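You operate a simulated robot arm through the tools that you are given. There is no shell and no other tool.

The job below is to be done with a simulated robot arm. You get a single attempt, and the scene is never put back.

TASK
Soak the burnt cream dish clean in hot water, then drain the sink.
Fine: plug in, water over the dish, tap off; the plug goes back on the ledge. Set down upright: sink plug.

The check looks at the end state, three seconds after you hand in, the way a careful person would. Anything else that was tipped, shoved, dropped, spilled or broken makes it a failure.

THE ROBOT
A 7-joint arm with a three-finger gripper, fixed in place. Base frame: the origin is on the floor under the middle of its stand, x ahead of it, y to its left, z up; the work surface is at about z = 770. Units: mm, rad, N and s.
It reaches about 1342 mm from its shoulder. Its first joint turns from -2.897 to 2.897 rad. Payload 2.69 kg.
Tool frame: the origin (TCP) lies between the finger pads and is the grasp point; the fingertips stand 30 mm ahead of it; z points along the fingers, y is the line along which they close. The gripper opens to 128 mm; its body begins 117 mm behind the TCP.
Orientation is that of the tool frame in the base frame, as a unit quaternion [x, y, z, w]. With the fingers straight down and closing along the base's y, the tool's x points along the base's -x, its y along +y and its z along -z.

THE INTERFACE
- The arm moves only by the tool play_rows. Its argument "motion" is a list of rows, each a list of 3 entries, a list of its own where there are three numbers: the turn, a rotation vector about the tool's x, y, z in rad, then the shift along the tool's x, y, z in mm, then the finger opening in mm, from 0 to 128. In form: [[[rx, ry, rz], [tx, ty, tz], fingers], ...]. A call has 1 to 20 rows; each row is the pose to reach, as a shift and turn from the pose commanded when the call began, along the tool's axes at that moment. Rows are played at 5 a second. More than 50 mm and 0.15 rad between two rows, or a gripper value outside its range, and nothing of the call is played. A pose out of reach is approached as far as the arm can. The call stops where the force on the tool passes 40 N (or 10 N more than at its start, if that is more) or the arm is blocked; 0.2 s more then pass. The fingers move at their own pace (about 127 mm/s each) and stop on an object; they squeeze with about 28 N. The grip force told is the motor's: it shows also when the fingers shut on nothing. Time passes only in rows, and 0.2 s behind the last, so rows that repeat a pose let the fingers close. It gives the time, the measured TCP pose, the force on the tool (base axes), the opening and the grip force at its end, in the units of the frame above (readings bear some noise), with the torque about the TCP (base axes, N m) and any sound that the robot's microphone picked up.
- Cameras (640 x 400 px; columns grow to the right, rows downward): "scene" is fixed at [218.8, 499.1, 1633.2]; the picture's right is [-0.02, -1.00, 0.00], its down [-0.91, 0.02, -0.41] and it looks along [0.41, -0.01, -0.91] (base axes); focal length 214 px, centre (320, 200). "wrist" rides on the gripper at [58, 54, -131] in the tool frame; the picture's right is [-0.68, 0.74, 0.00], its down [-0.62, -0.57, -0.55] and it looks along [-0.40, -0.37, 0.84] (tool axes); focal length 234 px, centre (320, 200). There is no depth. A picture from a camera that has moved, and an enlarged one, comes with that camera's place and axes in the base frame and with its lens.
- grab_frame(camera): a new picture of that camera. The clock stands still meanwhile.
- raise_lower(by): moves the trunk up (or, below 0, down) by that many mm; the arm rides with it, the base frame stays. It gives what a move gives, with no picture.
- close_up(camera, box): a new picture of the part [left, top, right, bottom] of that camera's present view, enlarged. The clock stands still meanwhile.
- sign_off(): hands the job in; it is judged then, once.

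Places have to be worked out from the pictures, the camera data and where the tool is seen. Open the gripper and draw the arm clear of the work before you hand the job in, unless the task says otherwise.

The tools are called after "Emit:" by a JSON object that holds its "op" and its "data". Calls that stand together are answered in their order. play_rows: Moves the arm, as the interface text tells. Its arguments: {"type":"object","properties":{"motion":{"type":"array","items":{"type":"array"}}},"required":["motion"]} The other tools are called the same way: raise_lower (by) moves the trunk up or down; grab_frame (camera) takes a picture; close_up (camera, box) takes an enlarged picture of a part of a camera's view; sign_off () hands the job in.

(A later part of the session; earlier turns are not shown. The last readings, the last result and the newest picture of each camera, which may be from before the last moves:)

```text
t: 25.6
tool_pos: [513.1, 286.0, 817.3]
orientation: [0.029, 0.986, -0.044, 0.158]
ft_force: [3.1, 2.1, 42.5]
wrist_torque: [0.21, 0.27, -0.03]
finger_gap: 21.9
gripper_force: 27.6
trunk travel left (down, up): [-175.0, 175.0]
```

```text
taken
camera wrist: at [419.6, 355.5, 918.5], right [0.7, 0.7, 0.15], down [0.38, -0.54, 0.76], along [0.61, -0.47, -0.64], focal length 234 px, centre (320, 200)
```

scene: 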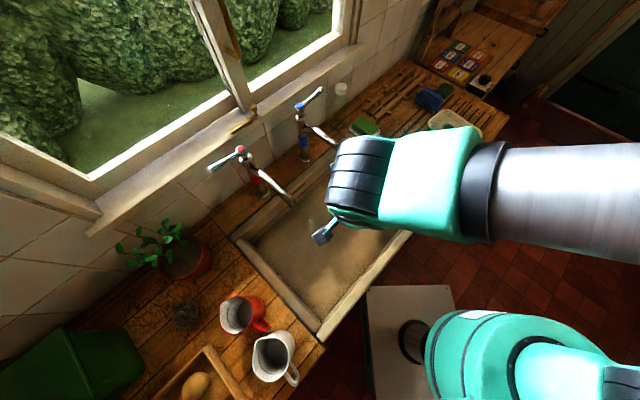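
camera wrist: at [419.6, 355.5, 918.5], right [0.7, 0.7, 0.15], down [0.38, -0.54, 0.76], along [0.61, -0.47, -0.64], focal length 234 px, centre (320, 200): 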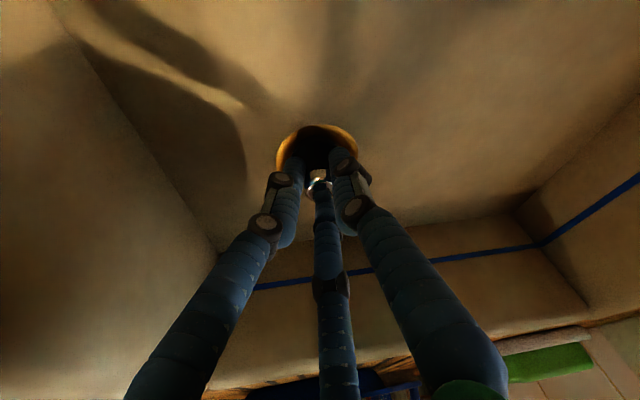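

Sideways forces are nearly nil with 42 N straight down at z≈817, so the plug is seated. I'll open the fingers and look.

Emit:
{"op": "play_rows", "data": {"motion": [[[0, 0, 0], [-0.6, -0.1, -1.9], 5], [[0, 0, 0], [-0.6, -0.1, -1.9], 45], [[0, 0, 0], [-0.6, -0.1, -1.9], 50], [[0, 0, 0], [-0.6, -0.1, -1.9], 50]]}}

Emit:
{"op": "play_rows", "data": {"motion": [[[0, 0, 0], [0, 0, -25], 50], [[0, 0, 0], [0, 0, -50], 50], [[0, 0, 0], [0, 0, -90], 50], [[0, 0, 0], [0, 0, -130], 60], [[0, 0, 0], [0, 0, -160], 80], [[0, 0, 0], [0, 0, -160], 80]]}}

Emit:
{"op": "grab_frame", "data": {"camera": "wrist"}}

Emit:
{"op": "close_up", "data": {"camera": "wrist", "box": [250, 50, 370, 150]}}

```text
t: 26.6
tool_pos: [511.3, 287.0, 818.1]
orientation: [0.03, 0.986, -0.046, 0.155]
ft_force: [-0.2, 0.2, 0.1]
wrist_torque: [-0.02, -0.01, -0.04]
finger_gap: 50.1
gripper_force: 0.0
trunk travel left (down, up): [-175.0, 175.0]
```

```text
t: 28.0
tool_pos: [461.5, 302.3, 969.6]
orientation: [0.03, 0.986, -0.045, 0.156]
ft_force: [-0.1, -0.2, 0.4]
wrist_torque: [0.02, -0.01, 0.01]
finger_gap: 80.1
gripper_force: 0.0
trunk travel left (down, up): [-175.0, 175.0]
```

```text
taken
camera wrist: at [371.1, 371.3, 1069.7], right [0.7, 0.7, 0.15], down [0.38, -0.54, 0.76], along [0.61, -0.47, -0.64], focal length 234 px, centre (320, 200)
```

wrist: 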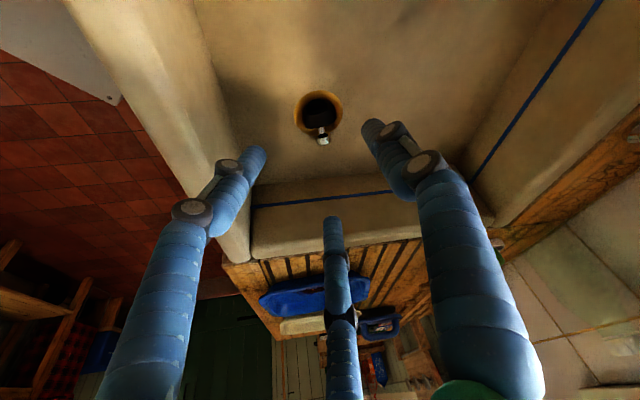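

```text
4.00 times, centred on (310, 100) of wrist
camera zoom: at [371.1, 371.3, 1069.7], right [0.7, 0.7, 0.15], down [0.38, -0.54, 0.76], along [0.61, -0.47, -0.64], focal length 937 px, centre (360, 600)
```

zoom: 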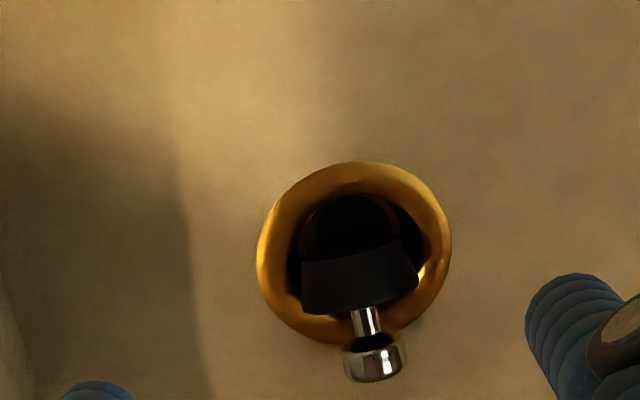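

The plug pivoted in the grip and is now lying tilted in the drain ring, not seated. I'll straighten the tool to vertical above the drain, so the centring fingers can pull the knob upright, and look first.

Emit:
{"op": "play_rows", "data": {"motion": [[[-0.02, 0.079, 0], [-14, -3, 6], 100], [[-0.04, 0.158, 0], [-27, -6, 12], 100], [[-0.061, 0.237, 0], [-40, -9, 18], 100], [[-0.081, 0.316, 0], [-54, -12, 23.5], 100], [[-0.081, 0.316, 0], [-54, -12, 23.5], 100]]}}

Emit:
{"op": "grab_frame", "data": {"camera": "wrist"}}

Emit:
{"op": "close_up", "data": {"camera": "wrist", "box": [250, 80, 370, 180]}}

Emit:
{"op": "close_up", "data": {"camera": "scene", "box": [330, 180, 410, 250]}}

```text
t: 29.2
tool_pos: [520.9, 286.8, 964.8]
orientation: [0.03, 1.0, 0.001, -0.001]
ft_force: [-0.1, -0.1, -0.2]
wrist_torque: [0.0, 0.04, -0.02]
finger_gap: 99.9
gripper_force: 0.0
trunk travel left (down, up): [-175.0, 175.0]
```

```text
taken
camera wrist: at [466.2, 343.1, 1093.6], right [0.72, 0.69, 0.0], down [0.58, -0.6, 0.55], along [0.38, -0.39, -0.84], focal length 234 px, centre (320, 200)
```

wrist: 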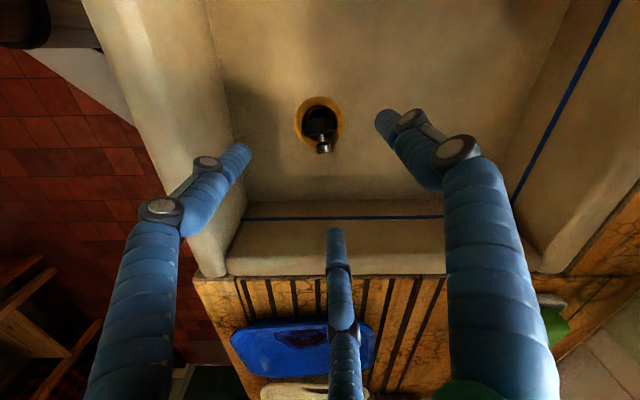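

```text
4.00 times, centred on (310, 130) of wrist
camera zoom: at [466.2, 343.1, 1093.6], right [0.72, 0.69, 0.0], down [0.58, -0.6, 0.55], along [0.38, -0.39, -0.84], focal length 937 px, centre (360, 480)
```

zoom: 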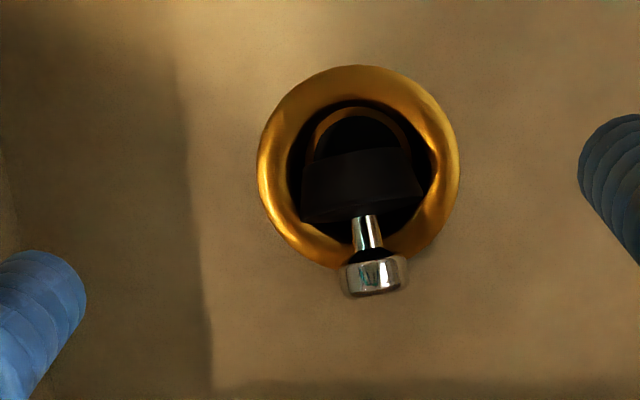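

```text
5.71 times, centred on (370, 215) of scene
camera zoom: at [218.8, 499.1, 1633.2], right [-0.02, -1.0, 0.0], down [-0.91, 0.02, -0.41], along [0.41, -0.01, -0.91], focal length 1226 px, centre (34, 114)
```

zoom: 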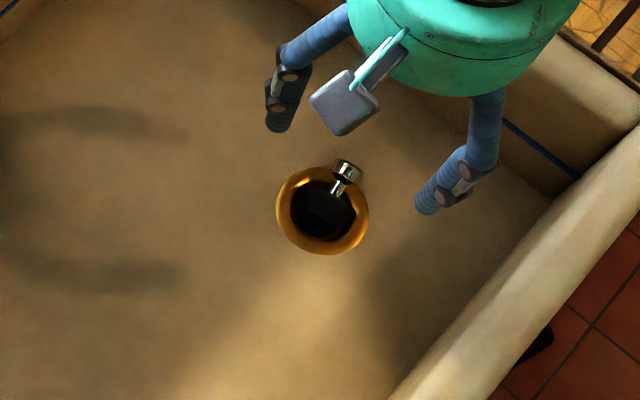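

The plug lies on its side in the ring with the knob leaning toward the right wall at about (549, 262, 785); the earlier contact torques put the true ring centre at about (524, 282), so I was ~4 mm short. I'll move over the knob with a slight lean away from the right wall and look closer.

Emit:
{"op": "play_rows", "data": {"motion": [[[0.05, -0.055, 0], [-9, -7, 25], 70], [[0.102, -0.11, 0], [-18, -14, 50], 60], [[0.102, -0.11, 0], [-26, -20.5, 80], 60], [[0.102, -0.11, 0], [-26, -20.5, 80], 60]]}}

Emit:
{"op": "grab_frame", "data": {"camera": "wrist"}}

Emit:
{"op": "close_up", "data": {"camera": "wrist", "box": [260, 70, 380, 170]}}

Emit:
{"op": "close_up", "data": {"camera": "scene", "box": [330, 180, 410, 250]}}

```text
t: 30.2
tool_pos: [546.8, 265.4, 885.5]
orientation: [0.03, 0.997, -0.053, 0.053]
ft_force: [-0.5, -0.2, 0.0]
wrist_torque: [-0.03, 0.03, 0.03]
finger_gap: 60.2
gripper_force: 0.0
trunk travel left (down, up): [-175.0, 175.0]
```

```text
taken
camera wrist: at [477.8, 336.8, 1000.9], right [0.72, 0.69, 0.0], down [0.52, -0.54, 0.67], along [0.46, -0.48, -0.74], focal length 234 px, centre (320, 200)
```

wrist: 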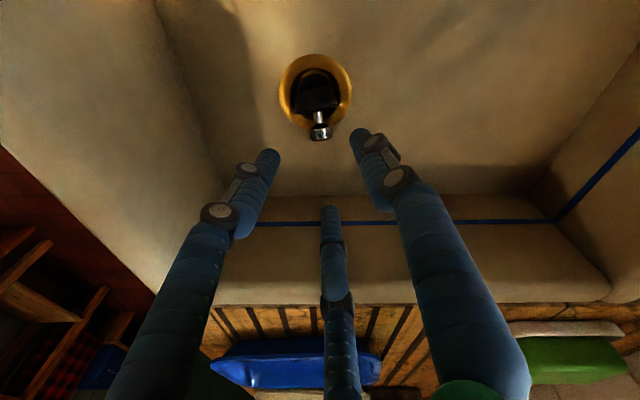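

```text
4.00 times, centred on (320, 120) of wrist
camera zoom: at [477.8, 336.8, 1000.9], right [0.72, 0.69, 0.0], down [0.52, -0.54, 0.67], along [0.46, -0.48, -0.74], focal length 937 px, centre (320, 520)
```

zoom: 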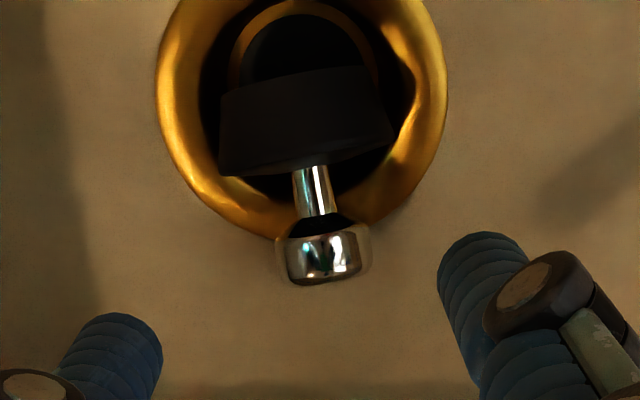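

```text
5.71 times, centred on (370, 215) of scene
camera zoom: at [218.8, 499.1, 1633.2], right [-0.02, -1.0, 0.0], down [-0.91, 0.02, -0.41], along [0.41, -0.01, -0.91], focal length 1226 px, centre (34, 114)
```

zoom: 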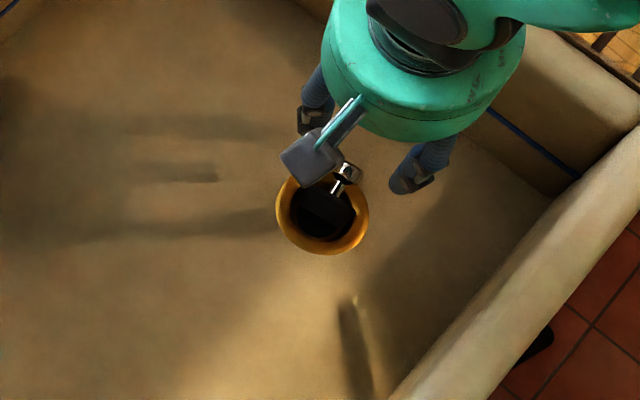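

Looking almost straight down I see the plug on its side: knob centre ≈ (551, 261, 784), ring centre ≈ (525, 281), and the right wall is 120 mm off, so no lean is needed. I'll straighten the tool, align one finger opposite the stem, and hover over the knob.

Emit:
{"op": "play_rows", "data": {"motion": [[[-0.046, 0.059, 0.08], [0.3, 0.4, 23], 60], [[-0.093, 0.118, 0.16], [0.6, 0.9, 45.9], 60], [[-0.093, 0.118, 0.16], [0.6, 0.9, 45.9], 60]]}}

Emit:
{"op": "grab_frame", "data": {"camera": "wrist"}}

Emit:
{"op": "close_up", "data": {"camera": "wrist", "box": [260, 70, 380, 170]}}

```text
t: 31.0
tool_pos: [549.2, 263.3, 839.8]
orientation: [0.11, 0.994, -0.001, -0.001]
ft_force: [0.8, 0.2, -0.7]
wrist_torque: [-0.01, 0.06, -0.03]
finger_gap: 60.0
gripper_force: 0.0
trunk travel left (down, up): [-175.0, 175.0]
```

```text
taken
camera wrist: at [504.0, 327.0, 969.6], right [0.82, 0.57, 0.0], down [0.48, -0.69, 0.55], along [0.31, -0.45, -0.84], focal length 234 px, centre (320, 200)
```

wrist: 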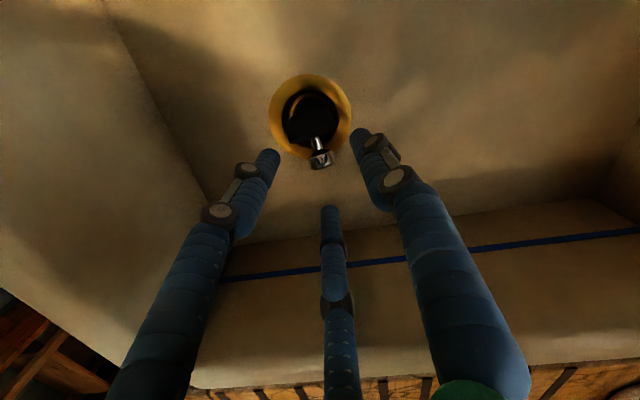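

```text
4.00 times, centred on (320, 120) of wrist
camera zoom: at [504.0, 327.0, 969.6], right [0.82, 0.57, 0.0], down [0.48, -0.69, 0.55], along [0.31, -0.45, -0.84], focal length 937 px, centre (320, 520)
```

zoom: 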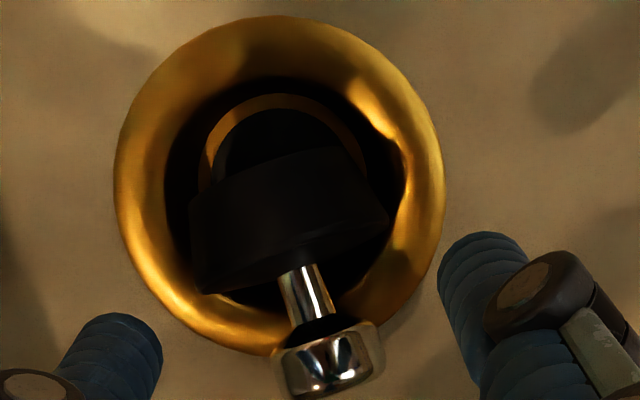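

With the tool vertical, knob centre reads (549.5, 263.5, 787) and ring centre (524, 283). I'll lower the open fingers around the knob to about 5 mm above the floor, then close gently.

Emit:
{"op": "play_rows", "data": {"motion": [[[0, 0, 0], [-0.2, 0.3, 15], 60], [[0, 0, 0], [-0.2, 0.3, 26], 60], [[0, 0, 0], [-0.2, 0.3, 34], 60], [[0, 0, 0], [-0.2, 0.3, 34], 40], [[0, 0, 0], [-0.2, 0.3, 34], 20], [[0, 0, 0], [-0.2, 0.3, 34], 8], [[0, 0, 0], [-0.2, 0.3, 34], 8]]}}

Emit:
{"op": "close_up", "data": {"camera": "wrist", "box": [260, 90, 380, 190]}}

```text
t: 32.6
tool_pos: [543.9, 259.4, 804.2]
orientation: [0.109, 0.994, -0.002, -0.003]
ft_force: [-37.2, -12.8, 3.3]
wrist_torque: [-0.36, 1.42, 1.18]
finger_gap: 33.6
gripper_force: 27.6
trunk travel left (down, up): [-175.0, 175.0]
```

```text
4.00 times, centred on (320, 140) of wrist
camera zoom: at [499.6, 325.0, 933.9], right [0.82, 0.57, -0.01], down [0.48, -0.68, 0.55], along [0.31, -0.45, -0.84], focal length 937 px, centre (320, 440)
```

zoom: 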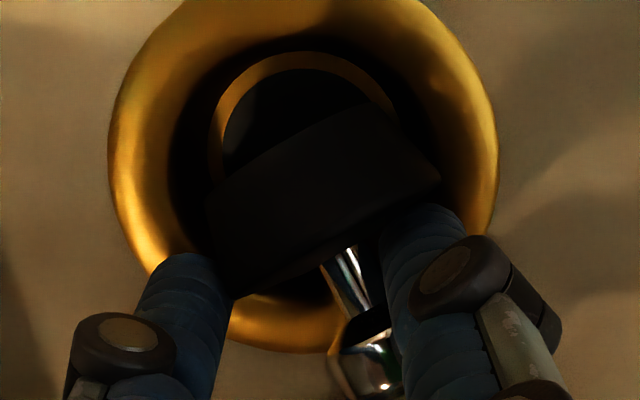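

The two near fingers met the rubber body rather than the knob, and the arm is being pushed −x by 37 N. I'll look at the whole wrist view before doing anything.

Emit:
{"op": "grab_frame", "data": {"camera": "wrist"}}

Emit:
{"op": "close_up", "data": {"camera": "scene", "box": [330, 180, 410, 250]}}

```text
taken
camera wrist: at [499.6, 325.0, 933.9], right [0.82, 0.57, -0.01], down [0.48, -0.68, 0.55], along [0.31, -0.45, -0.84], focal length 234 px, centre (320, 200)
```

wrist: 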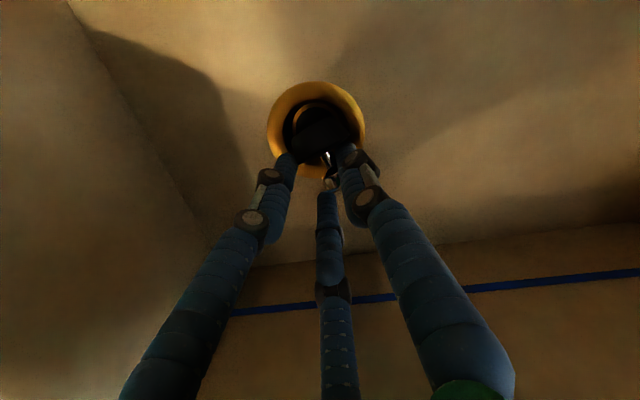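

```text
5.71 times, centred on (370, 215) of scene
camera zoom: at [218.8, 499.1, 1633.2], right [-0.02, -1.0, 0.0], down [-0.91, 0.02, -0.41], along [0.41, -0.01, -0.91], focal length 1226 px, centre (34, 114)
```

zoom: 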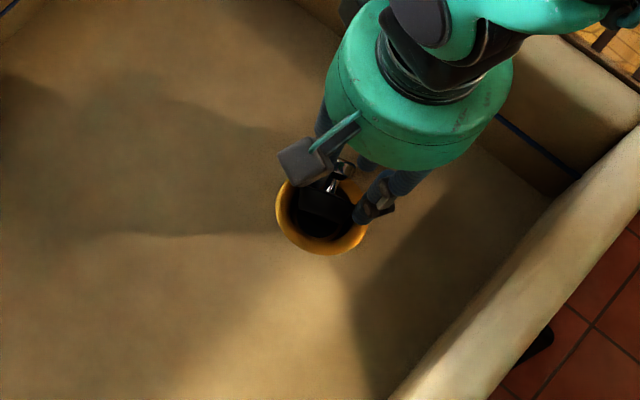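

Fingers are pinching the plug's rubber shoulder, not the knob. I'll open, rise a little, and re-check how it lies before regripping further out along the knob.

Emit:
{"op": "play_rows", "data": {"motion": [[[0, 0, 0], [0, 0, 0], 45], [[0, 0, 0], [0, 0, 0], 60], [[0, 0, 0], [0, 0, -15], 60], [[0, 0, 0], [0, 0, -35], 60], [[0, 0, 0], [0, 0, -35], 60]]}}

Emit:
{"op": "close_up", "data": {"camera": "wrist", "box": [260, 70, 380, 170]}}

```text
t: 33.8
tool_pos: [548.5, 260.4, 840.8]
orientation: [0.11, 0.994, 0.0, 0.001]
ft_force: [1.1, -0.2, 0.8]
wrist_torque: [0.01, -0.01, 0.02]
finger_gap: 60.0
gripper_force: 0.0
trunk travel left (down, up): [-175.0, 175.0]
```

```text
4.00 times, centred on (320, 120) of wrist
camera zoom: at [503.8, 325.5, 970.7], right [0.82, 0.57, 0.0], down [0.48, -0.69, 0.55], along [0.31, -0.45, -0.84], focal length 937 px, centre (320, 520)
```

zoom: 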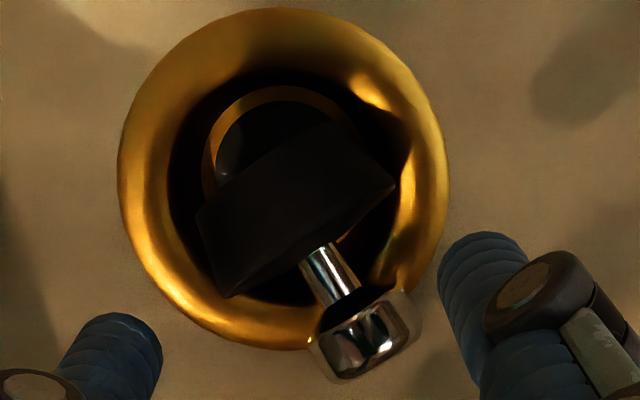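

The plug has swivelled slightly: knob at about (553, 270, 787), body around (526.5, 284). I'll yaw so one finger faces the knob's end and shift ~12 mm outward, so the other two close on the knob's sides clear of the rubber.

Emit:
{"op": "play_rows", "data": {"motion": [[[0, 0, -0.128], [-7, 3.6, 0], 60], [[0, 0, -0.255], [-13.9, 7.2, 0], 60], [[0, 0, -0.255], [-13.9, 7.2, 10], 60], [[0, 0, -0.255], [-13.9, 7.2, 10], 60]]}}

Emit:
{"op": "grab_frame", "data": {"camera": "wrist"}}

Emit:
{"op": "close_up", "data": {"camera": "wrist", "box": [260, 70, 380, 170]}}

```text
t: 34.8
tool_pos: [565.6, 263.9, 831.6]
orientation: [-0.018, 1.0, 0.0, -0.001]
ft_force: [0.5, 0.2, -0.1]
wrist_torque: [0.0, -0.02, 0.0]
finger_gap: 60.0
gripper_force: 0.0
trunk travel left (down, up): [-175.0, 175.0]
```

```text
taken
camera wrist: at [504.5, 315.8, 960.7], right [0.65, 0.76, 0.0], down [0.64, -0.54, 0.55], along [0.42, -0.36, -0.84], focal length 234 px, centre (320, 200)
```

wrist: 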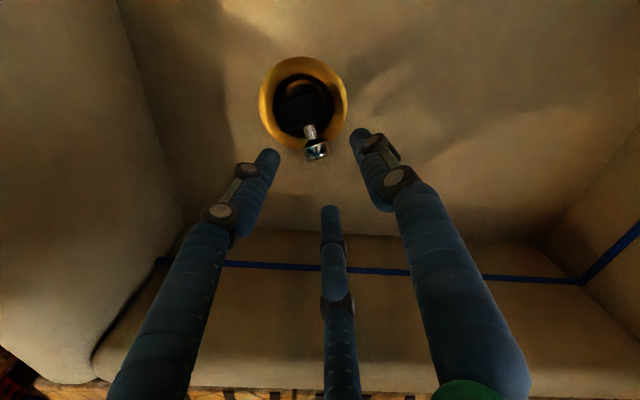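

```text
4.00 times, centred on (320, 120) of wrist
camera zoom: at [504.5, 315.8, 960.7], right [0.65, 0.76, 0.0], down [0.64, -0.54, 0.55], along [0.42, -0.36, -0.84], focal length 937 px, centre (320, 520)
```

zoom: 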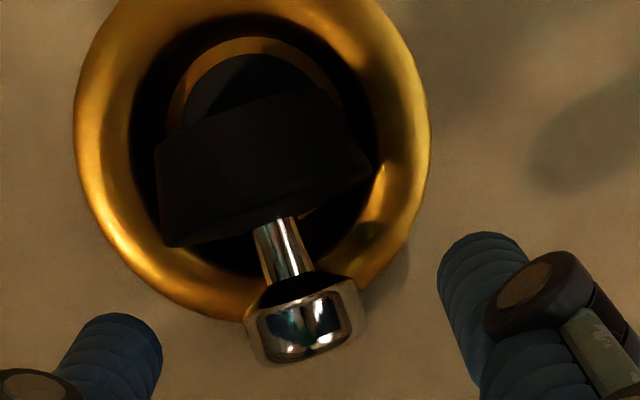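

Knob confirmed at (552.7, 270.2, 786) with the tool centre ~14 mm outboard. I'll ease in 2 mm, descend until the tips are ~5 mm off the floor, and close in stages.

Emit:
{"op": "play_rows", "data": {"motion": [[[0, 0, 0], [1.8, 1, 12], 60], [[0, 0, 0], [1.8, 1, 22], 60], [[0, 0, 0], [1.8, 1, 28], 60], [[0, 0, 0], [1.8, 1, 28], 45], [[0, 0, 0], [1.8, 1, 28], 35], [[0, 0, 0], [1.8, 1, 28], 35]]}}

Emit:
{"op": "close_up", "data": {"camera": "wrist", "box": [260, 90, 380, 190]}}

```text
t: 36.2
tool_pos: [563.5, 263.5, 803.9]
orientation: [-0.018, 1.0, 0.001, -0.001]
ft_force: [0.0, 0.4, -0.9]
wrist_torque: [-0.03, -0.02, 0.01]
finger_gap: 34.7
gripper_force: 0.0
trunk travel left (down, up): [-175.0, 175.0]
```

```text
4.00 times, centred on (320, 140) of wrist
camera zoom: at [503.0, 316.0, 932.8], right [0.65, 0.76, 0.0], down [0.64, -0.54, 0.55], along [0.42, -0.36, -0.84], focal length 937 px, centre (320, 440)
```

zoom: 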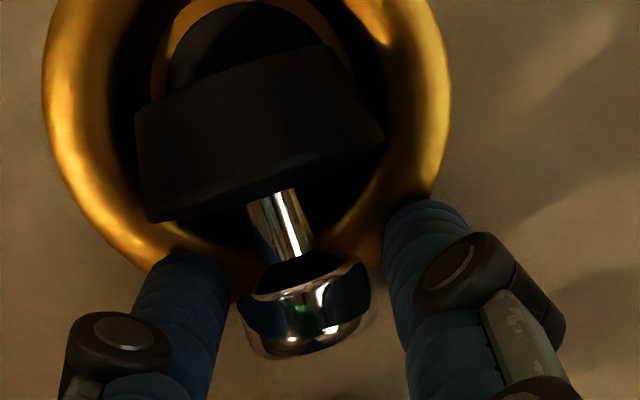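

The two fingers now straddle the knob's sides cleanly. I'll close the rest of the way.

Emit:
{"op": "play_rows", "data": {"motion": [[[0, 0, 0], [0, 0, 0], 26], [[0, 0, 0], [0, 0, 0], 20], [[0, 0, 0], [0, 0, 0], 12], [[0, 0, 0], [0, 0, 0], 5], [[0, 0, 0], [0, 0, 0], 5]]}}

Emit:
{"op": "close_up", "data": {"camera": "wrist", "box": [260, 90, 380, 190]}}

```text
t: 37.4
tool_pos: [563.2, 265.6, 802.4]
orientation: [-0.017, 1.0, 0.0, 0.0]
ft_force: [-0.5, 3.1, 0.4]
wrist_torque: [0.11, 0.04, -0.07]
finger_gap: 27.3
gripper_force: 27.8
trunk travel left (down, up): [-175.0, 175.0]
```

```text
4.00 times, centred on (320, 140) of wrist
camera zoom: at [503.0, 316.1, 932.8], right [0.65, 0.76, 0.0], down [0.64, -0.54, 0.55], along [0.42, -0.36, -0.84], focal length 937 px, centre (320, 440)
```

zoom: 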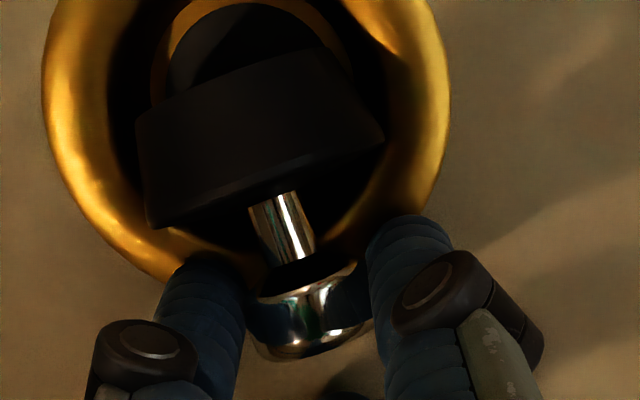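

Gripped on the knob at 27 mm with negligible side force. I'll now swing tool and plug together about the rubber body, raising the knob, first by 0.4 rad.

Emit:
{"op": "play_rows", "data": {"motion": [[[0.05, -0.087, 0], [2.5, 1.4, -5], 5], [[0.1, -0.173, 0], [5.5, 3.1, -9.6], 5], [[0.15, -0.26, 0], [8.6, 4.9, -13.9], 5], [[0.199, -0.346, 0], [12, 6.9, -17.8], 5], [[0.199, -0.346, 0], [12, 6.9, -17.8], 5]]}}

Emit:
{"op": "grab_frame", "data": {"camera": "wrist"}}

Emit:
{"op": "close_up", "data": {"camera": "wrist", "box": [260, 90, 380, 190]}}

Emit:
{"op": "close_up", "data": {"camera": "scene", "box": [330, 160, 430, 250]}}

```text
t: 38.6
tool_pos: [551.6, 272.0, 820.2]
orientation: [-0.016, 0.98, -0.096, 0.174]
ft_force: [-1.2, -0.4, -0.7]
wrist_torque: [0.0, -0.04, 0.01]
finger_gap: 27.4
gripper_force: 28.4
trunk travel left (down, up): [-175.0, 175.0]
```

```text
taken
camera wrist: at [450.6, 344.0, 910.0], right [0.64, 0.77, 0.09], down [0.39, -0.41, 0.82], along [0.67, -0.49, -0.56], focal length 234 px, centre (320, 200)
```

wrist: 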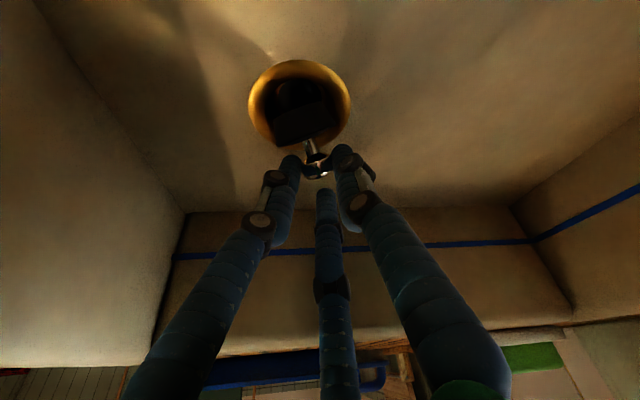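

```text
4.00 times, centred on (320, 140) of wrist
camera zoom: at [450.6, 344.0, 910.0], right [0.64, 0.77, 0.09], down [0.39, -0.41, 0.82], along [0.67, -0.49, -0.56], focal length 937 px, centre (320, 440)
```

zoom: 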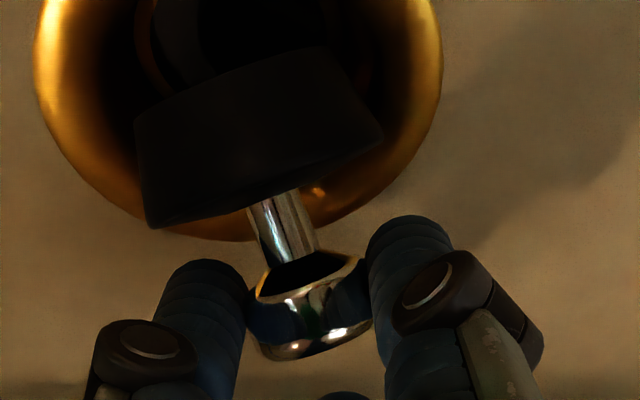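

```text
4.44 times, centred on (380, 205) of scene
camera zoom: at [218.8, 499.1, 1633.2], right [-0.02, -1.0, 0.0], down [-0.91, 0.02, -0.41], along [0.41, -0.01, -0.91], focal length 953 px, centre (53, 178)
```

zoom: 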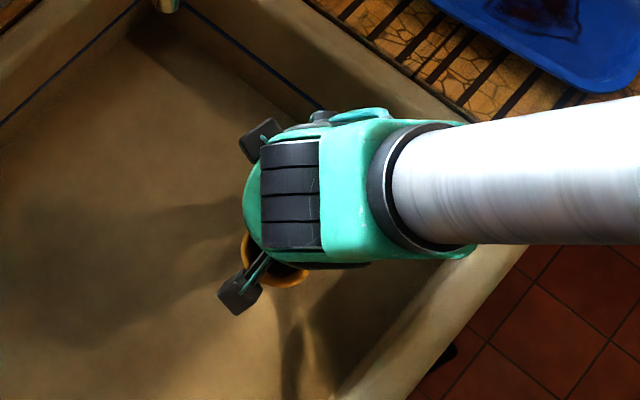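

The plug turned rigidly with the tool and forces stayed near zero. I'll continue the same swing to 0.8 rad total, which leaves it roughly 25° from upright, and look.

Emit:
{"op": "play_rows", "data": {"motion": [[[0.05, -0.087, 0], [2.5, 1.45, -3.9], 5], [[0.1, -0.173, 0], [5.4, 3.1, -7.6], 5], [[0.15, -0.26, 0], [8.6, 4.9, -10.9], 5], [[0.199, -0.346, 0], [12, 6.9, -13.8], 5], [[0.199, -0.346, 0], [12, 6.9, -13.8], 5]]}}

Emit:
{"op": "grab_frame", "data": {"camera": "wrist"}}

Emit:
{"op": "close_up", "data": {"camera": "wrist", "box": [250, 70, 390, 190]}}

Emit:
{"op": "grab_frame", "data": {"camera": "scene"}}

```text
t: 39.8
tool_pos: [535.5, 280.4, 827.9]
orientation: [-0.016, 0.921, -0.188, 0.341]
ft_force: [0.5, 0.0, -0.8]
wrist_torque: [-0.01, -0.02, 0.03]
finger_gap: 27.2
gripper_force: 27.8
trunk travel left (down, up): [-175.0, 175.0]
```

```text
taken
camera wrist: at [412.9, 365.0, 862.6], right [0.59, 0.79, 0.16], down [0.07, -0.24, 0.97], along [0.8, -0.56, -0.2], focal length 234 px, centre (320, 200)
```

wrist: 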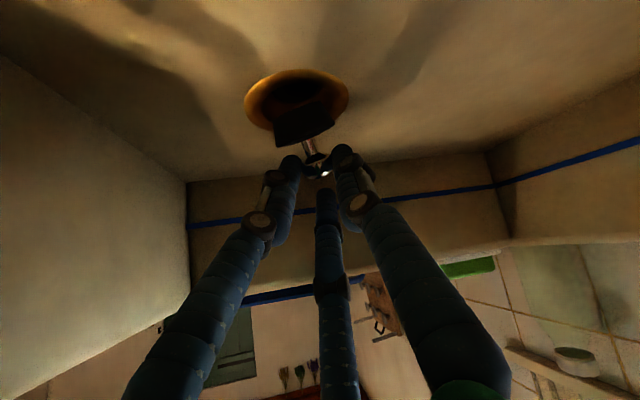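

```text
3.33 times, centred on (320, 130) of wrist
camera zoom: at [412.9, 365.0, 862.6], right [0.59, 0.79, 0.16], down [0.07, -0.24, 0.97], along [0.8, -0.56, -0.2], focal length 781 px, centre (320, 433)
```

zoom: 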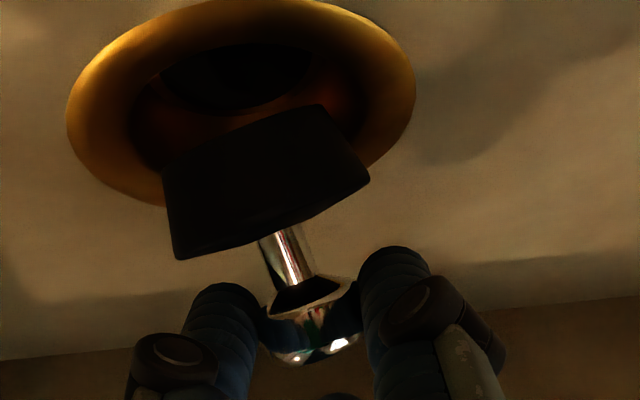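

```text
taken
```

scene: 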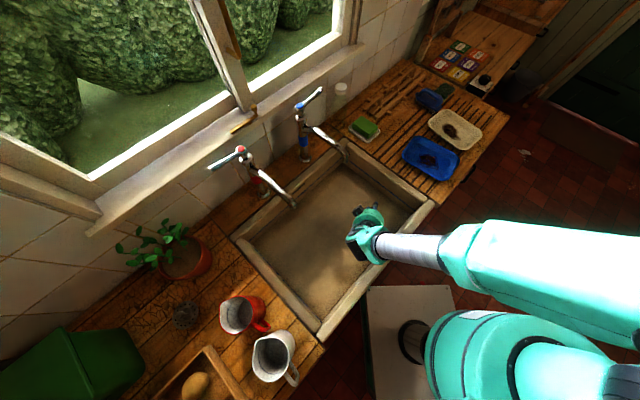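

The plug rotates cleanly with the hand but is still ~35° from upright, and tilting further down here would bring the arm onto the sink rim. I'll lift it straight up clear of the sink, then finish turning it upright in free space.

Emit:
{"op": "play_rows", "data": {"motion": [[[0, 0, 0], [-12, -7, -13], 5], [[0, 0, 0], [-31, -18, -35], 5], [[0, 0, 0], [-62, -36, -70], 5], [[0, 0, 0], [-93, -54, -105], 5], [[0, 0, 0], [-118, -68, -132], 5], [[0, 0, 0], [-118, -68, -132], 5]]}}

Emit:
{"op": "grab_frame", "data": {"camera": "wrist"}}

Emit:
{"op": "close_up", "data": {"camera": "scene", "box": [320, 150, 440, 250]}}

```text
t: 41.2
tool_pos: [534.5, 277.9, 1016.3]
orientation: [-0.017, 0.921, -0.188, 0.34]
ft_force: [-0.2, -0.4, -1.2]
wrist_torque: [0.02, 0.01, 0.03]
finger_gap: 27.1
gripper_force: 28.4
trunk travel left (down, up): [-175.0, 175.0]
```

```text
taken
camera wrist: at [412.6, 362.9, 1051.0], right [0.59, 0.79, 0.16], down [0.07, -0.24, 0.97], along [0.8, -0.56, -0.2], focal length 234 px, centre (320, 200)
```

wrist: 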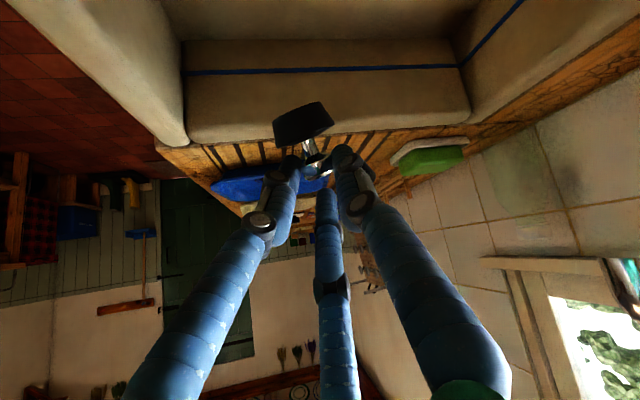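

```text
4.00 times, centred on (380, 200) of scene
camera zoom: at [218.8, 499.1, 1633.2], right [-0.02, -1.0, 0.0], down [-0.91, 0.02, -0.41], along [0.41, -0.01, -0.91], focal length 858 px, centre (80, 200)
```

zoom: 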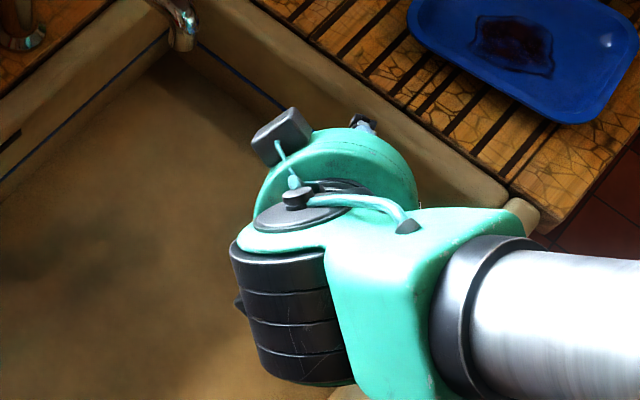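

The plug is firmly held clear of the sink. I'll zoom to measure its axis in the hand.

Emit:
{"op": "close_up", "data": {"camera": "wrist", "box": [260, 85, 360, 185]}}

```text
4.00 times, centred on (310, 135) of wrist
camera zoom: at [412.6, 362.9, 1051.0], right [0.59, 0.79, 0.16], down [0.07, -0.24, 0.97], along [0.8, -0.56, -0.2], focal length 937 px, centre (360, 460)
```

zoom: 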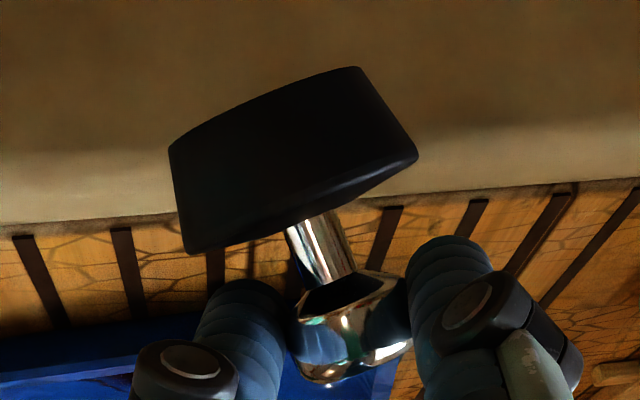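

In the hand the plug lies nearly perpendicular to the tool, still ~45° from upright. Up here there is room, so I'll tilt the tool a further 0.7 rad about the computed axis and see.

Emit:
{"op": "play_rows", "data": {"motion": [[[0.058, -0.127, 0.013], [0, 0, 0], 5], [[0.117, -0.253, 0.026], [0, 0, 0], 5], [[0.175, -0.38, 0.039], [0, 0, 0], 5], [[0.233, -0.507, 0.052], [0, 0, 0], 5], [[0.292, -0.634, 0.064], [0, 0, 0], 5], [[0.292, -0.634, 0.064], [0, 0, 0], 5]]}}

Emit:
{"op": "grab_frame", "data": {"camera": "wrist"}}

Emit:
{"op": "grab_frame", "data": {"camera": "scene"}}

Emit:
{"op": "close_up", "data": {"camera": "wrist", "box": [260, 85, 360, 185]}}

Emit:
{"op": "close_up", "data": {"camera": "scene", "box": [340, 140, 440, 220]}}

```text
t: 42.6
tool_pos: [536.1, 281.1, 1017.2]
orientation: [0.003, 0.733, -0.292, 0.614]
ft_force: [0.1, 0.2, -0.6]
wrist_torque: [0.0, -0.02, -0.02]
finger_gap: 27.0
gripper_force: 28.0
trunk travel left (down, up): [-175.0, 175.0]
```

```text
taken
camera wrist: at [423.5, 360.7, 950.0], right [0.44, 0.85, 0.3], down [-0.55, -0.01, 0.84], along [0.71, -0.53, 0.46], focal length 234 px, centre (320, 200)
```

wrist: 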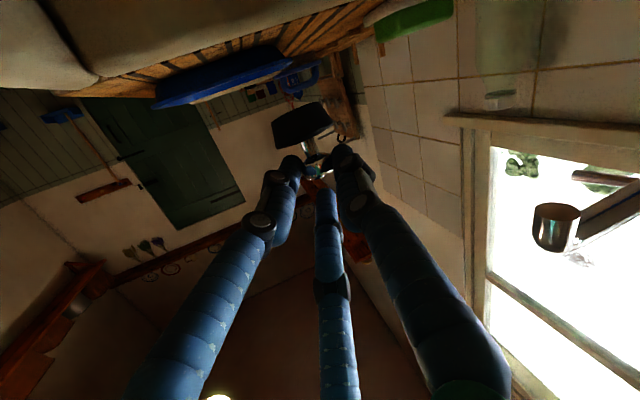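

```text
taken
```

scene: 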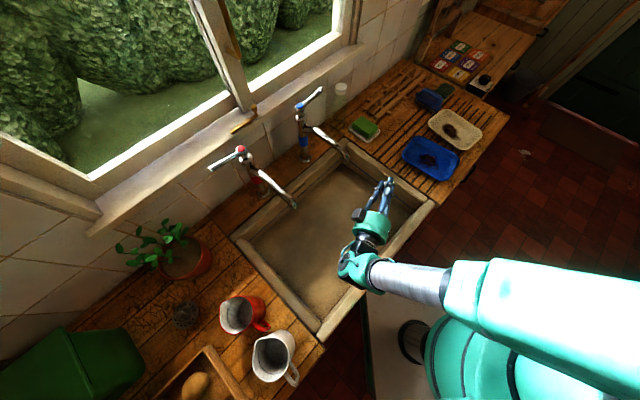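

```text
4.00 times, centred on (310, 135) of wrist
camera zoom: at [423.5, 360.7, 950.0], right [0.44, 0.85, 0.3], down [-0.55, -0.01, 0.84], along [0.71, -0.53, 0.46], focal length 937 px, centre (360, 460)
```

zoom: 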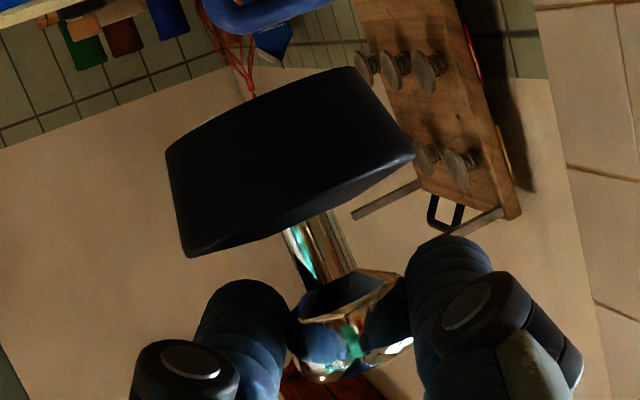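

```text
5.00 times, centred on (390, 180) of scene
camera zoom: at [218.8, 499.1, 1633.2], right [-0.02, -1.0, 0.0], down [-0.91, 0.02, -0.41], along [0.41, -0.01, -0.91], focal length 1072 px, centre (-30, 300)
```

zoom: 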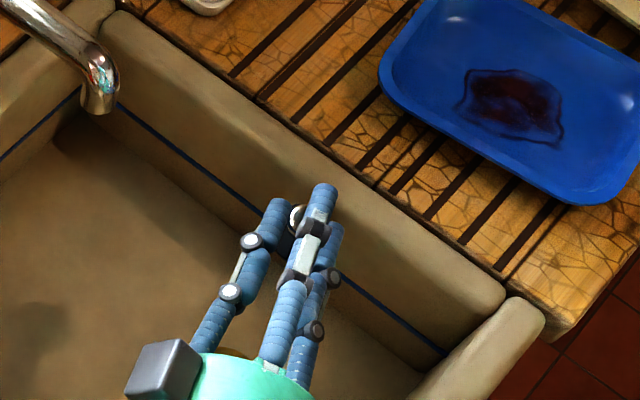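

The plug is now nearly upright with the tool almost horizontal. I'll carry it over the wooden drainboard just right of the sink (free spot near (723, 190)), so I can stand it there and regrip it properly from above.

Emit:
{"op": "play_rows", "data": {"motion": [[[0, 0, 0], [-1.3, -0.8, 39], 5], [[0, 0, 0], [-2.6, -1.6, 79], 5], [[0, 0, 0], [-4, -2.4, 118], 5], [[0, 0, 0], [-5.3, -3.2, 157], 5], [[0, 0, 0], [-6.6, -4, 197], 5], [[0, 0, 0], [-6.6, -4, 197], 5]]}}

Emit:
{"op": "grab_frame", "data": {"camera": "scene"}}

Emit:
{"op": "close_up", "data": {"camera": "scene", "box": [360, 110, 460, 200]}}

Emit:
{"op": "grab_frame", "data": {"camera": "wrist"}}

```text
t: 44.0
tool_pos: [712.4, 191.1, 1009.7]
orientation: [0.005, 0.734, -0.292, 0.614]
ft_force: [0.8, -0.3, -0.8]
wrist_torque: [0.02, -0.04, 0.01]
finger_gap: 26.9
gripper_force: 27.5
trunk travel left (down, up): [-175.0, 175.0]
```

```text
taken
```

scene: 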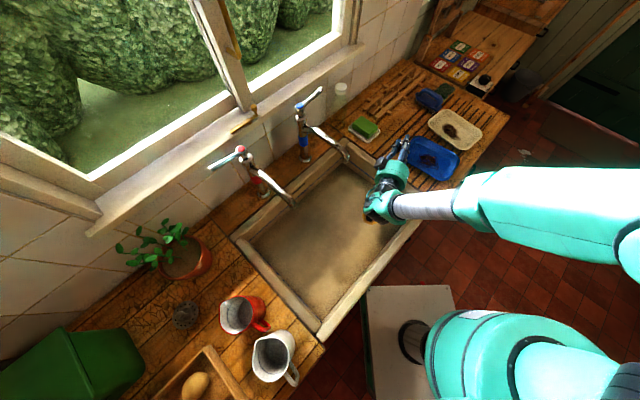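

```text
4.44 times, centred on (410, 155) of scene
camera zoom: at [218.8, 499.1, 1633.2], right [-0.02, -1.0, 0.0], down [-0.91, 0.02, -0.41], along [0.41, -0.01, -0.91], focal length 953 px, centre (-80, 400)
```

zoom: 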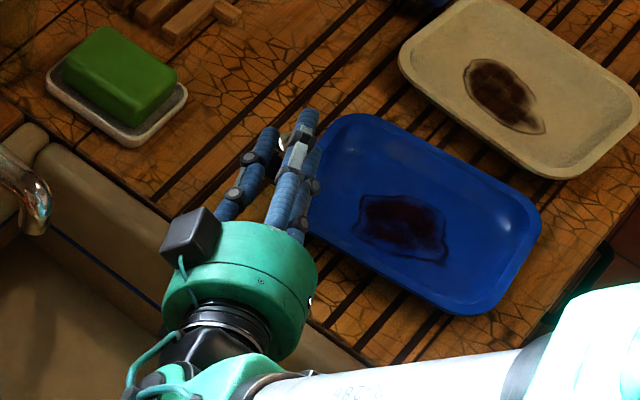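

```text
taken
camera wrist: at [600.5, 271.9, 942.3], right [0.44, 0.85, 0.3], down [-0.55, -0.01, 0.84], along [0.71, -0.53, 0.46], focal length 234 px, centre (320, 200)
```

wrist: 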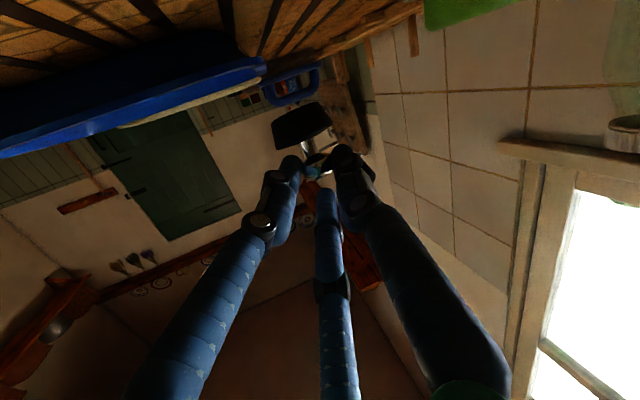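

Spot below the plug is clear by ~25 mm from the blue dish, and the camera hangs over the sink interior. I'll lower 48 mm and check the height against the board.

Emit:
{"op": "play_rows", "data": {"motion": [[[0, 0, 0], [18, 8.5, 1.5], 5], [[0, 0, 0], [31.6, 14.9, 2.6], 5], [[0, 0, 0], [43.3, 20.4, 3.6], 5], [[0, 0, 0], [43.3, 20.4, 3.6], 5]]}}

Emit:
{"op": "grab_frame", "data": {"camera": "wrist"}}

Emit:
{"op": "close_up", "data": {"camera": "scene", "box": [370, 120, 440, 180]}}

```text
t: 45.0
tool_pos: [713.0, 195.7, 964.7]
orientation: [0.004, 0.732, -0.291, 0.616]
ft_force: [-1.5, 12.7, 25.2]
wrist_torque: [-0.05, -0.17, 0.1]
finger_gap: 22.5
gripper_force: 27.5
trunk travel left (down, up): [-175.0, 175.0]
```

```text
taken
camera wrist: at [600.4, 276.0, 897.3], right [0.43, 0.85, 0.3], down [-0.55, -0.01, 0.83], along [0.71, -0.53, 0.46], focal length 234 px, centre (320, 200)
```

wrist: 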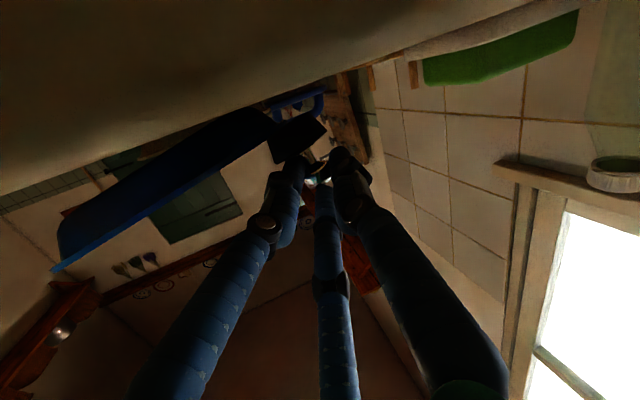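

```text
6.67 times, centred on (405, 150) of scene
camera zoom: at [218.8, 499.1, 1633.2], right [-0.02, -1.0, 0.0], down [-0.91, 0.02, -0.41], along [0.41, -0.01, -0.91], focal length 1430 px, centre (-247, 533)
```

zoom: 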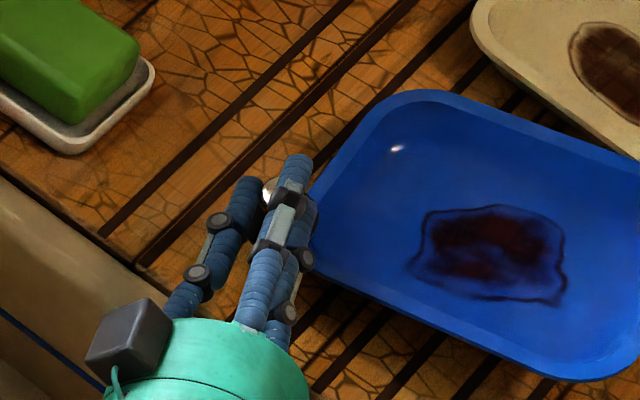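

Contact at TCP z≈965 (25 N up) and the grip settled to 22.5 mm — higher than expected. I'll check what is touching before going on.

Emit:
{"op": "close_up", "data": {"camera": "wrist", "box": [230, 80, 370, 200]}}

Emit:
{"op": "close_up", "data": {"camera": "scene", "box": [380, 125, 480, 195]}}

```text
3.33 times, centred on (300, 140) of wrist
camera zoom: at [600.4, 276.0, 897.3], right [0.43, 0.85, 0.3], down [-0.55, -0.01, 0.83], along [0.71, -0.53, 0.46], focal length 781 px, centre (387, 400)
```

zoom: 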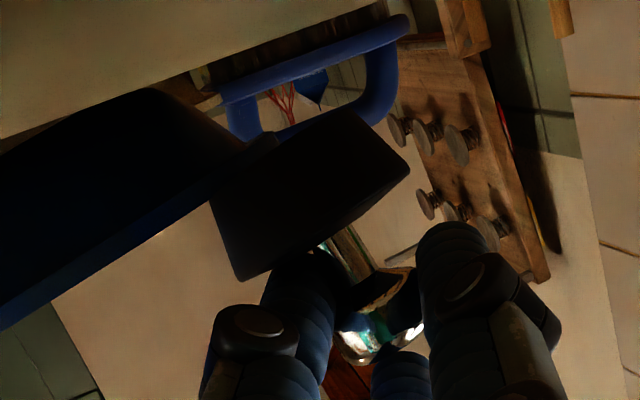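

```text
5.71 times, centred on (430, 160) of scene
camera zoom: at [218.8, 499.1, 1633.2], right [-0.02, -1.0, 0.0], down [-0.91, 0.02, -0.41], along [0.41, -0.01, -0.91], focal length 1226 px, centre (-309, 429)
```

zoom: 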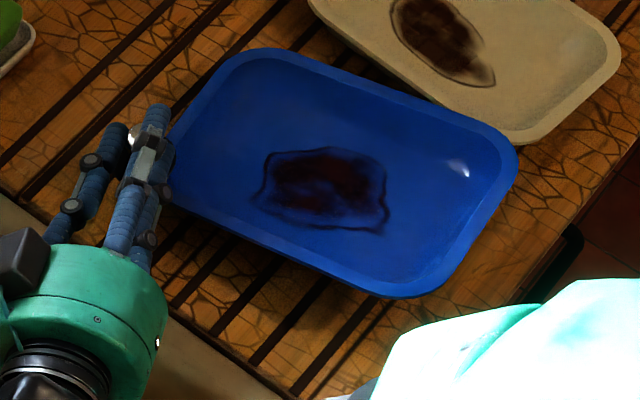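

The torque says the plug's −y edge touched something higher than the board — the blue dish's rim. I'll lift 25 mm straight up and check that the dish hasn't moved.

Emit:
{"op": "play_rows", "data": {"motion": [[[0, 0, 0], [-9, -4.2, -0.7], 5], [[0, 0, 0], [-22.5, -10.6, -1.9], 5], [[0, 0, 0], [-22.5, -10.6, -1.9], 5]]}}

Emit:
{"op": "close_up", "data": {"camera": "scene", "box": [360, 110, 460, 200]}}

Emit:
{"op": "close_up", "data": {"camera": "wrist", "box": [230, 80, 370, 200]}}

```text
t: 45.8
tool_pos: [712.6, 192.5, 985.3]
orientation: [0.003, 0.734, -0.293, 0.613]
ft_force: [0.2, -0.2, 0.6]
wrist_torque: [0.04, 0.02, 0.0]
finger_gap: 22.0
gripper_force: 27.6
trunk travel left (down, up): [-175.0, 175.0]
```

```text
4.44 times, centred on (410, 155) of scene
camera zoom: at [218.8, 499.1, 1633.2], right [-0.02, -1.0, 0.0], down [-0.91, 0.02, -0.41], along [0.41, -0.01, -0.91], focal length 953 px, centre (-80, 400)
```

zoom: 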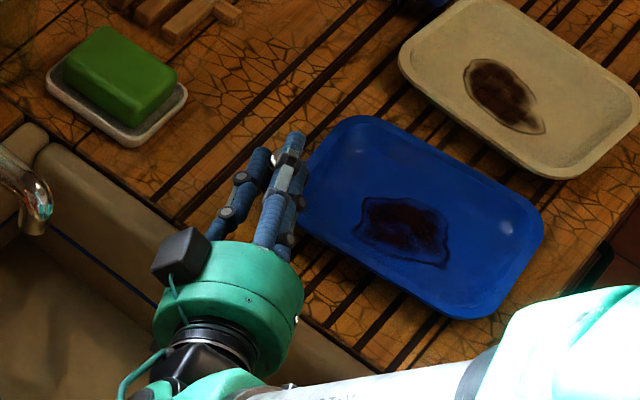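

```text
3.33 times, centred on (300, 140) of wrist
camera zoom: at [599.4, 273.5, 919.0], right [0.44, 0.85, 0.3], down [-0.55, -0.01, 0.84], along [0.71, -0.53, 0.46], focal length 781 px, centre (387, 400)
```

zoom: 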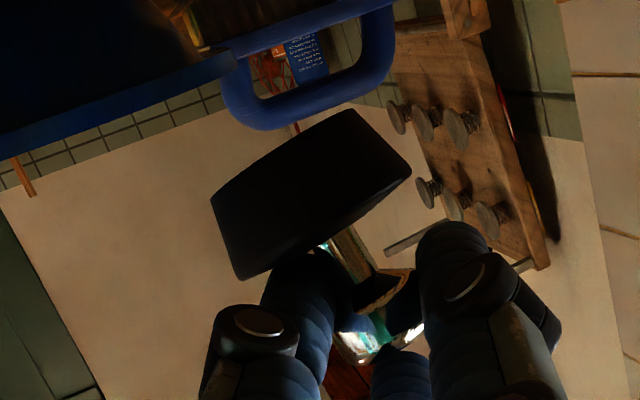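

The dish shifted at most ~4 mm; its corner sits exactly where the plug's edge came down. I'll move the plug ~50 mm further back along the board, to about (759, 225), well clear of everything, with a small upright correction.

Emit:
{"op": "play_rows", "data": {"motion": [[[0.01, -0.025, 0.03], [-10.6, 22, 2.9], 5], [[0.019, -0.05, 0.059], [-21.2, 44, 5.8], 5], [[0.019, -0.05, 0.059], [-21.2, 44, 5.8], 5]]}}

Emit:
{"op": "close_up", "data": {"camera": "scene", "box": [350, 100, 450, 190]}}

Emit:
{"op": "grab_frame", "data": {"camera": "wrist"}}

```text
t: 46.6
tool_pos: [739.2, 235.5, 986.7]
orientation: [0.025, 0.714, -0.282, 0.64]
ft_force: [0.3, 0.7, -0.6]
wrist_torque: [0.0, -0.02, -0.01]
finger_gap: 22.4
gripper_force: 28.2
trunk travel left (down, up): [-175.0, 175.0]
```

```text
4.44 times, centred on (400, 145) of scene
camera zoom: at [218.8, 499.1, 1633.2], right [-0.02, -1.0, 0.0], down [-0.91, 0.02, -0.41], along [0.41, -0.01, -0.91], focal length 953 px, centre (-36, 444)
```

zoom: 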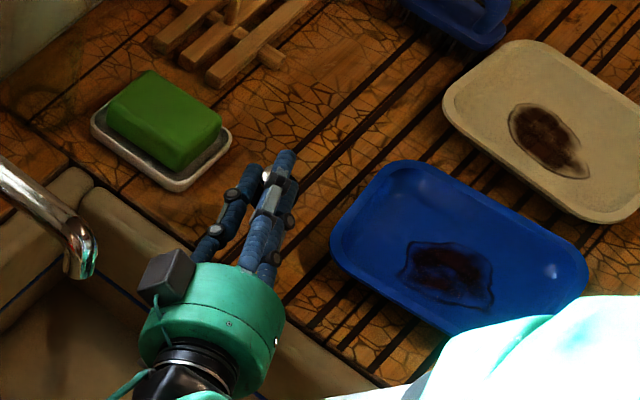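

```text
taken
camera wrist: at [631.9, 317.3, 914.4], right [0.41, 0.84, 0.35], down [-0.61, -0.04, 0.79], along [0.68, -0.54, 0.49], focal length 234 px, centre (320, 200)
```

wrist: 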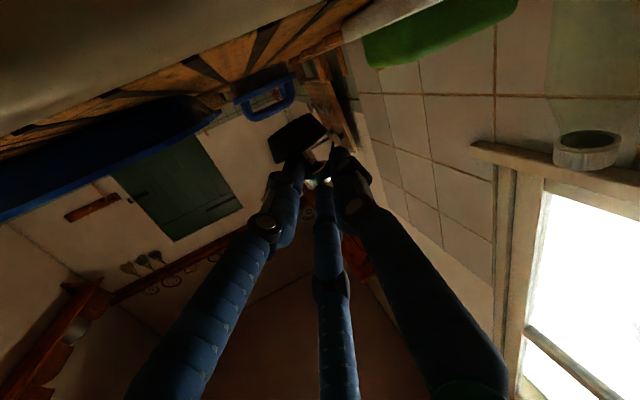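

Clear of both dishes and the soap. I'll lower in steps toward the board, watching for contact.

Emit:
{"op": "play_rows", "data": {"motion": [[[0, 0, 0], [13.9, 5.6, 0.3], 5], [[0, 0, 0], [26, 10.4, 0.6], 5], [[0, 0, 0], [31.6, 12.6, 0.7], 5], [[0, 0, 0], [31.6, 12.6, 0.7], 5]]}}

Emit:
{"op": "grab_frame", "data": {"camera": "wrist"}}

Emit:
{"op": "close_up", "data": {"camera": "scene", "box": [370, 110, 430, 160]}}

```text
t: 47.6
tool_pos: [739.6, 235.3, 954.0]
orientation: [0.025, 0.715, -0.282, 0.64]
ft_force: [0.6, 0.1, -0.1]
wrist_torque: [0.0, 0.03, -0.02]
finger_gap: 22.3
gripper_force: 27.9
trunk travel left (down, up): [-175.0, 175.0]
```

```text
taken
camera wrist: at [630.9, 317.7, 881.3], right [0.41, 0.84, 0.35], down [-0.61, -0.04, 0.79], along [0.68, -0.54, 0.49], focal length 234 px, centre (320, 200)
```

wrist: 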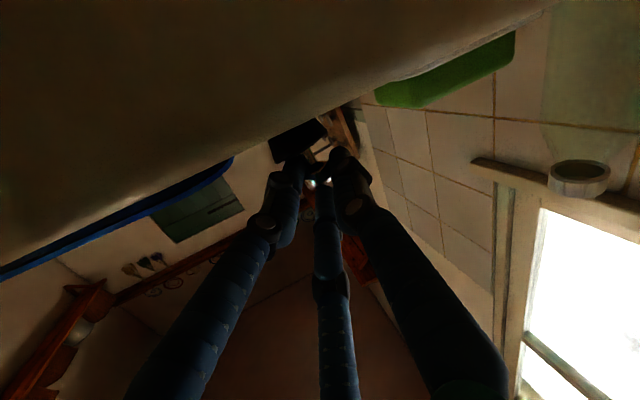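

```text
8.00 times, centred on (400, 135) of scene
camera zoom: at [218.8, 499.1, 1633.2], right [-0.02, -1.0, 0.0], down [-0.91, 0.02, -0.41], along [0.41, -0.01, -0.91], focal length 1716 px, centre (-320, 720)
```

zoom: 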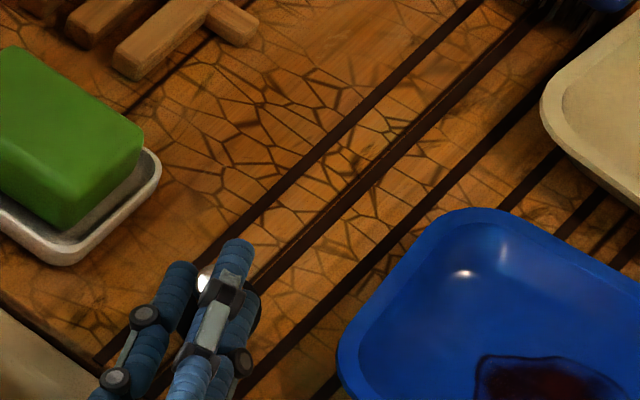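

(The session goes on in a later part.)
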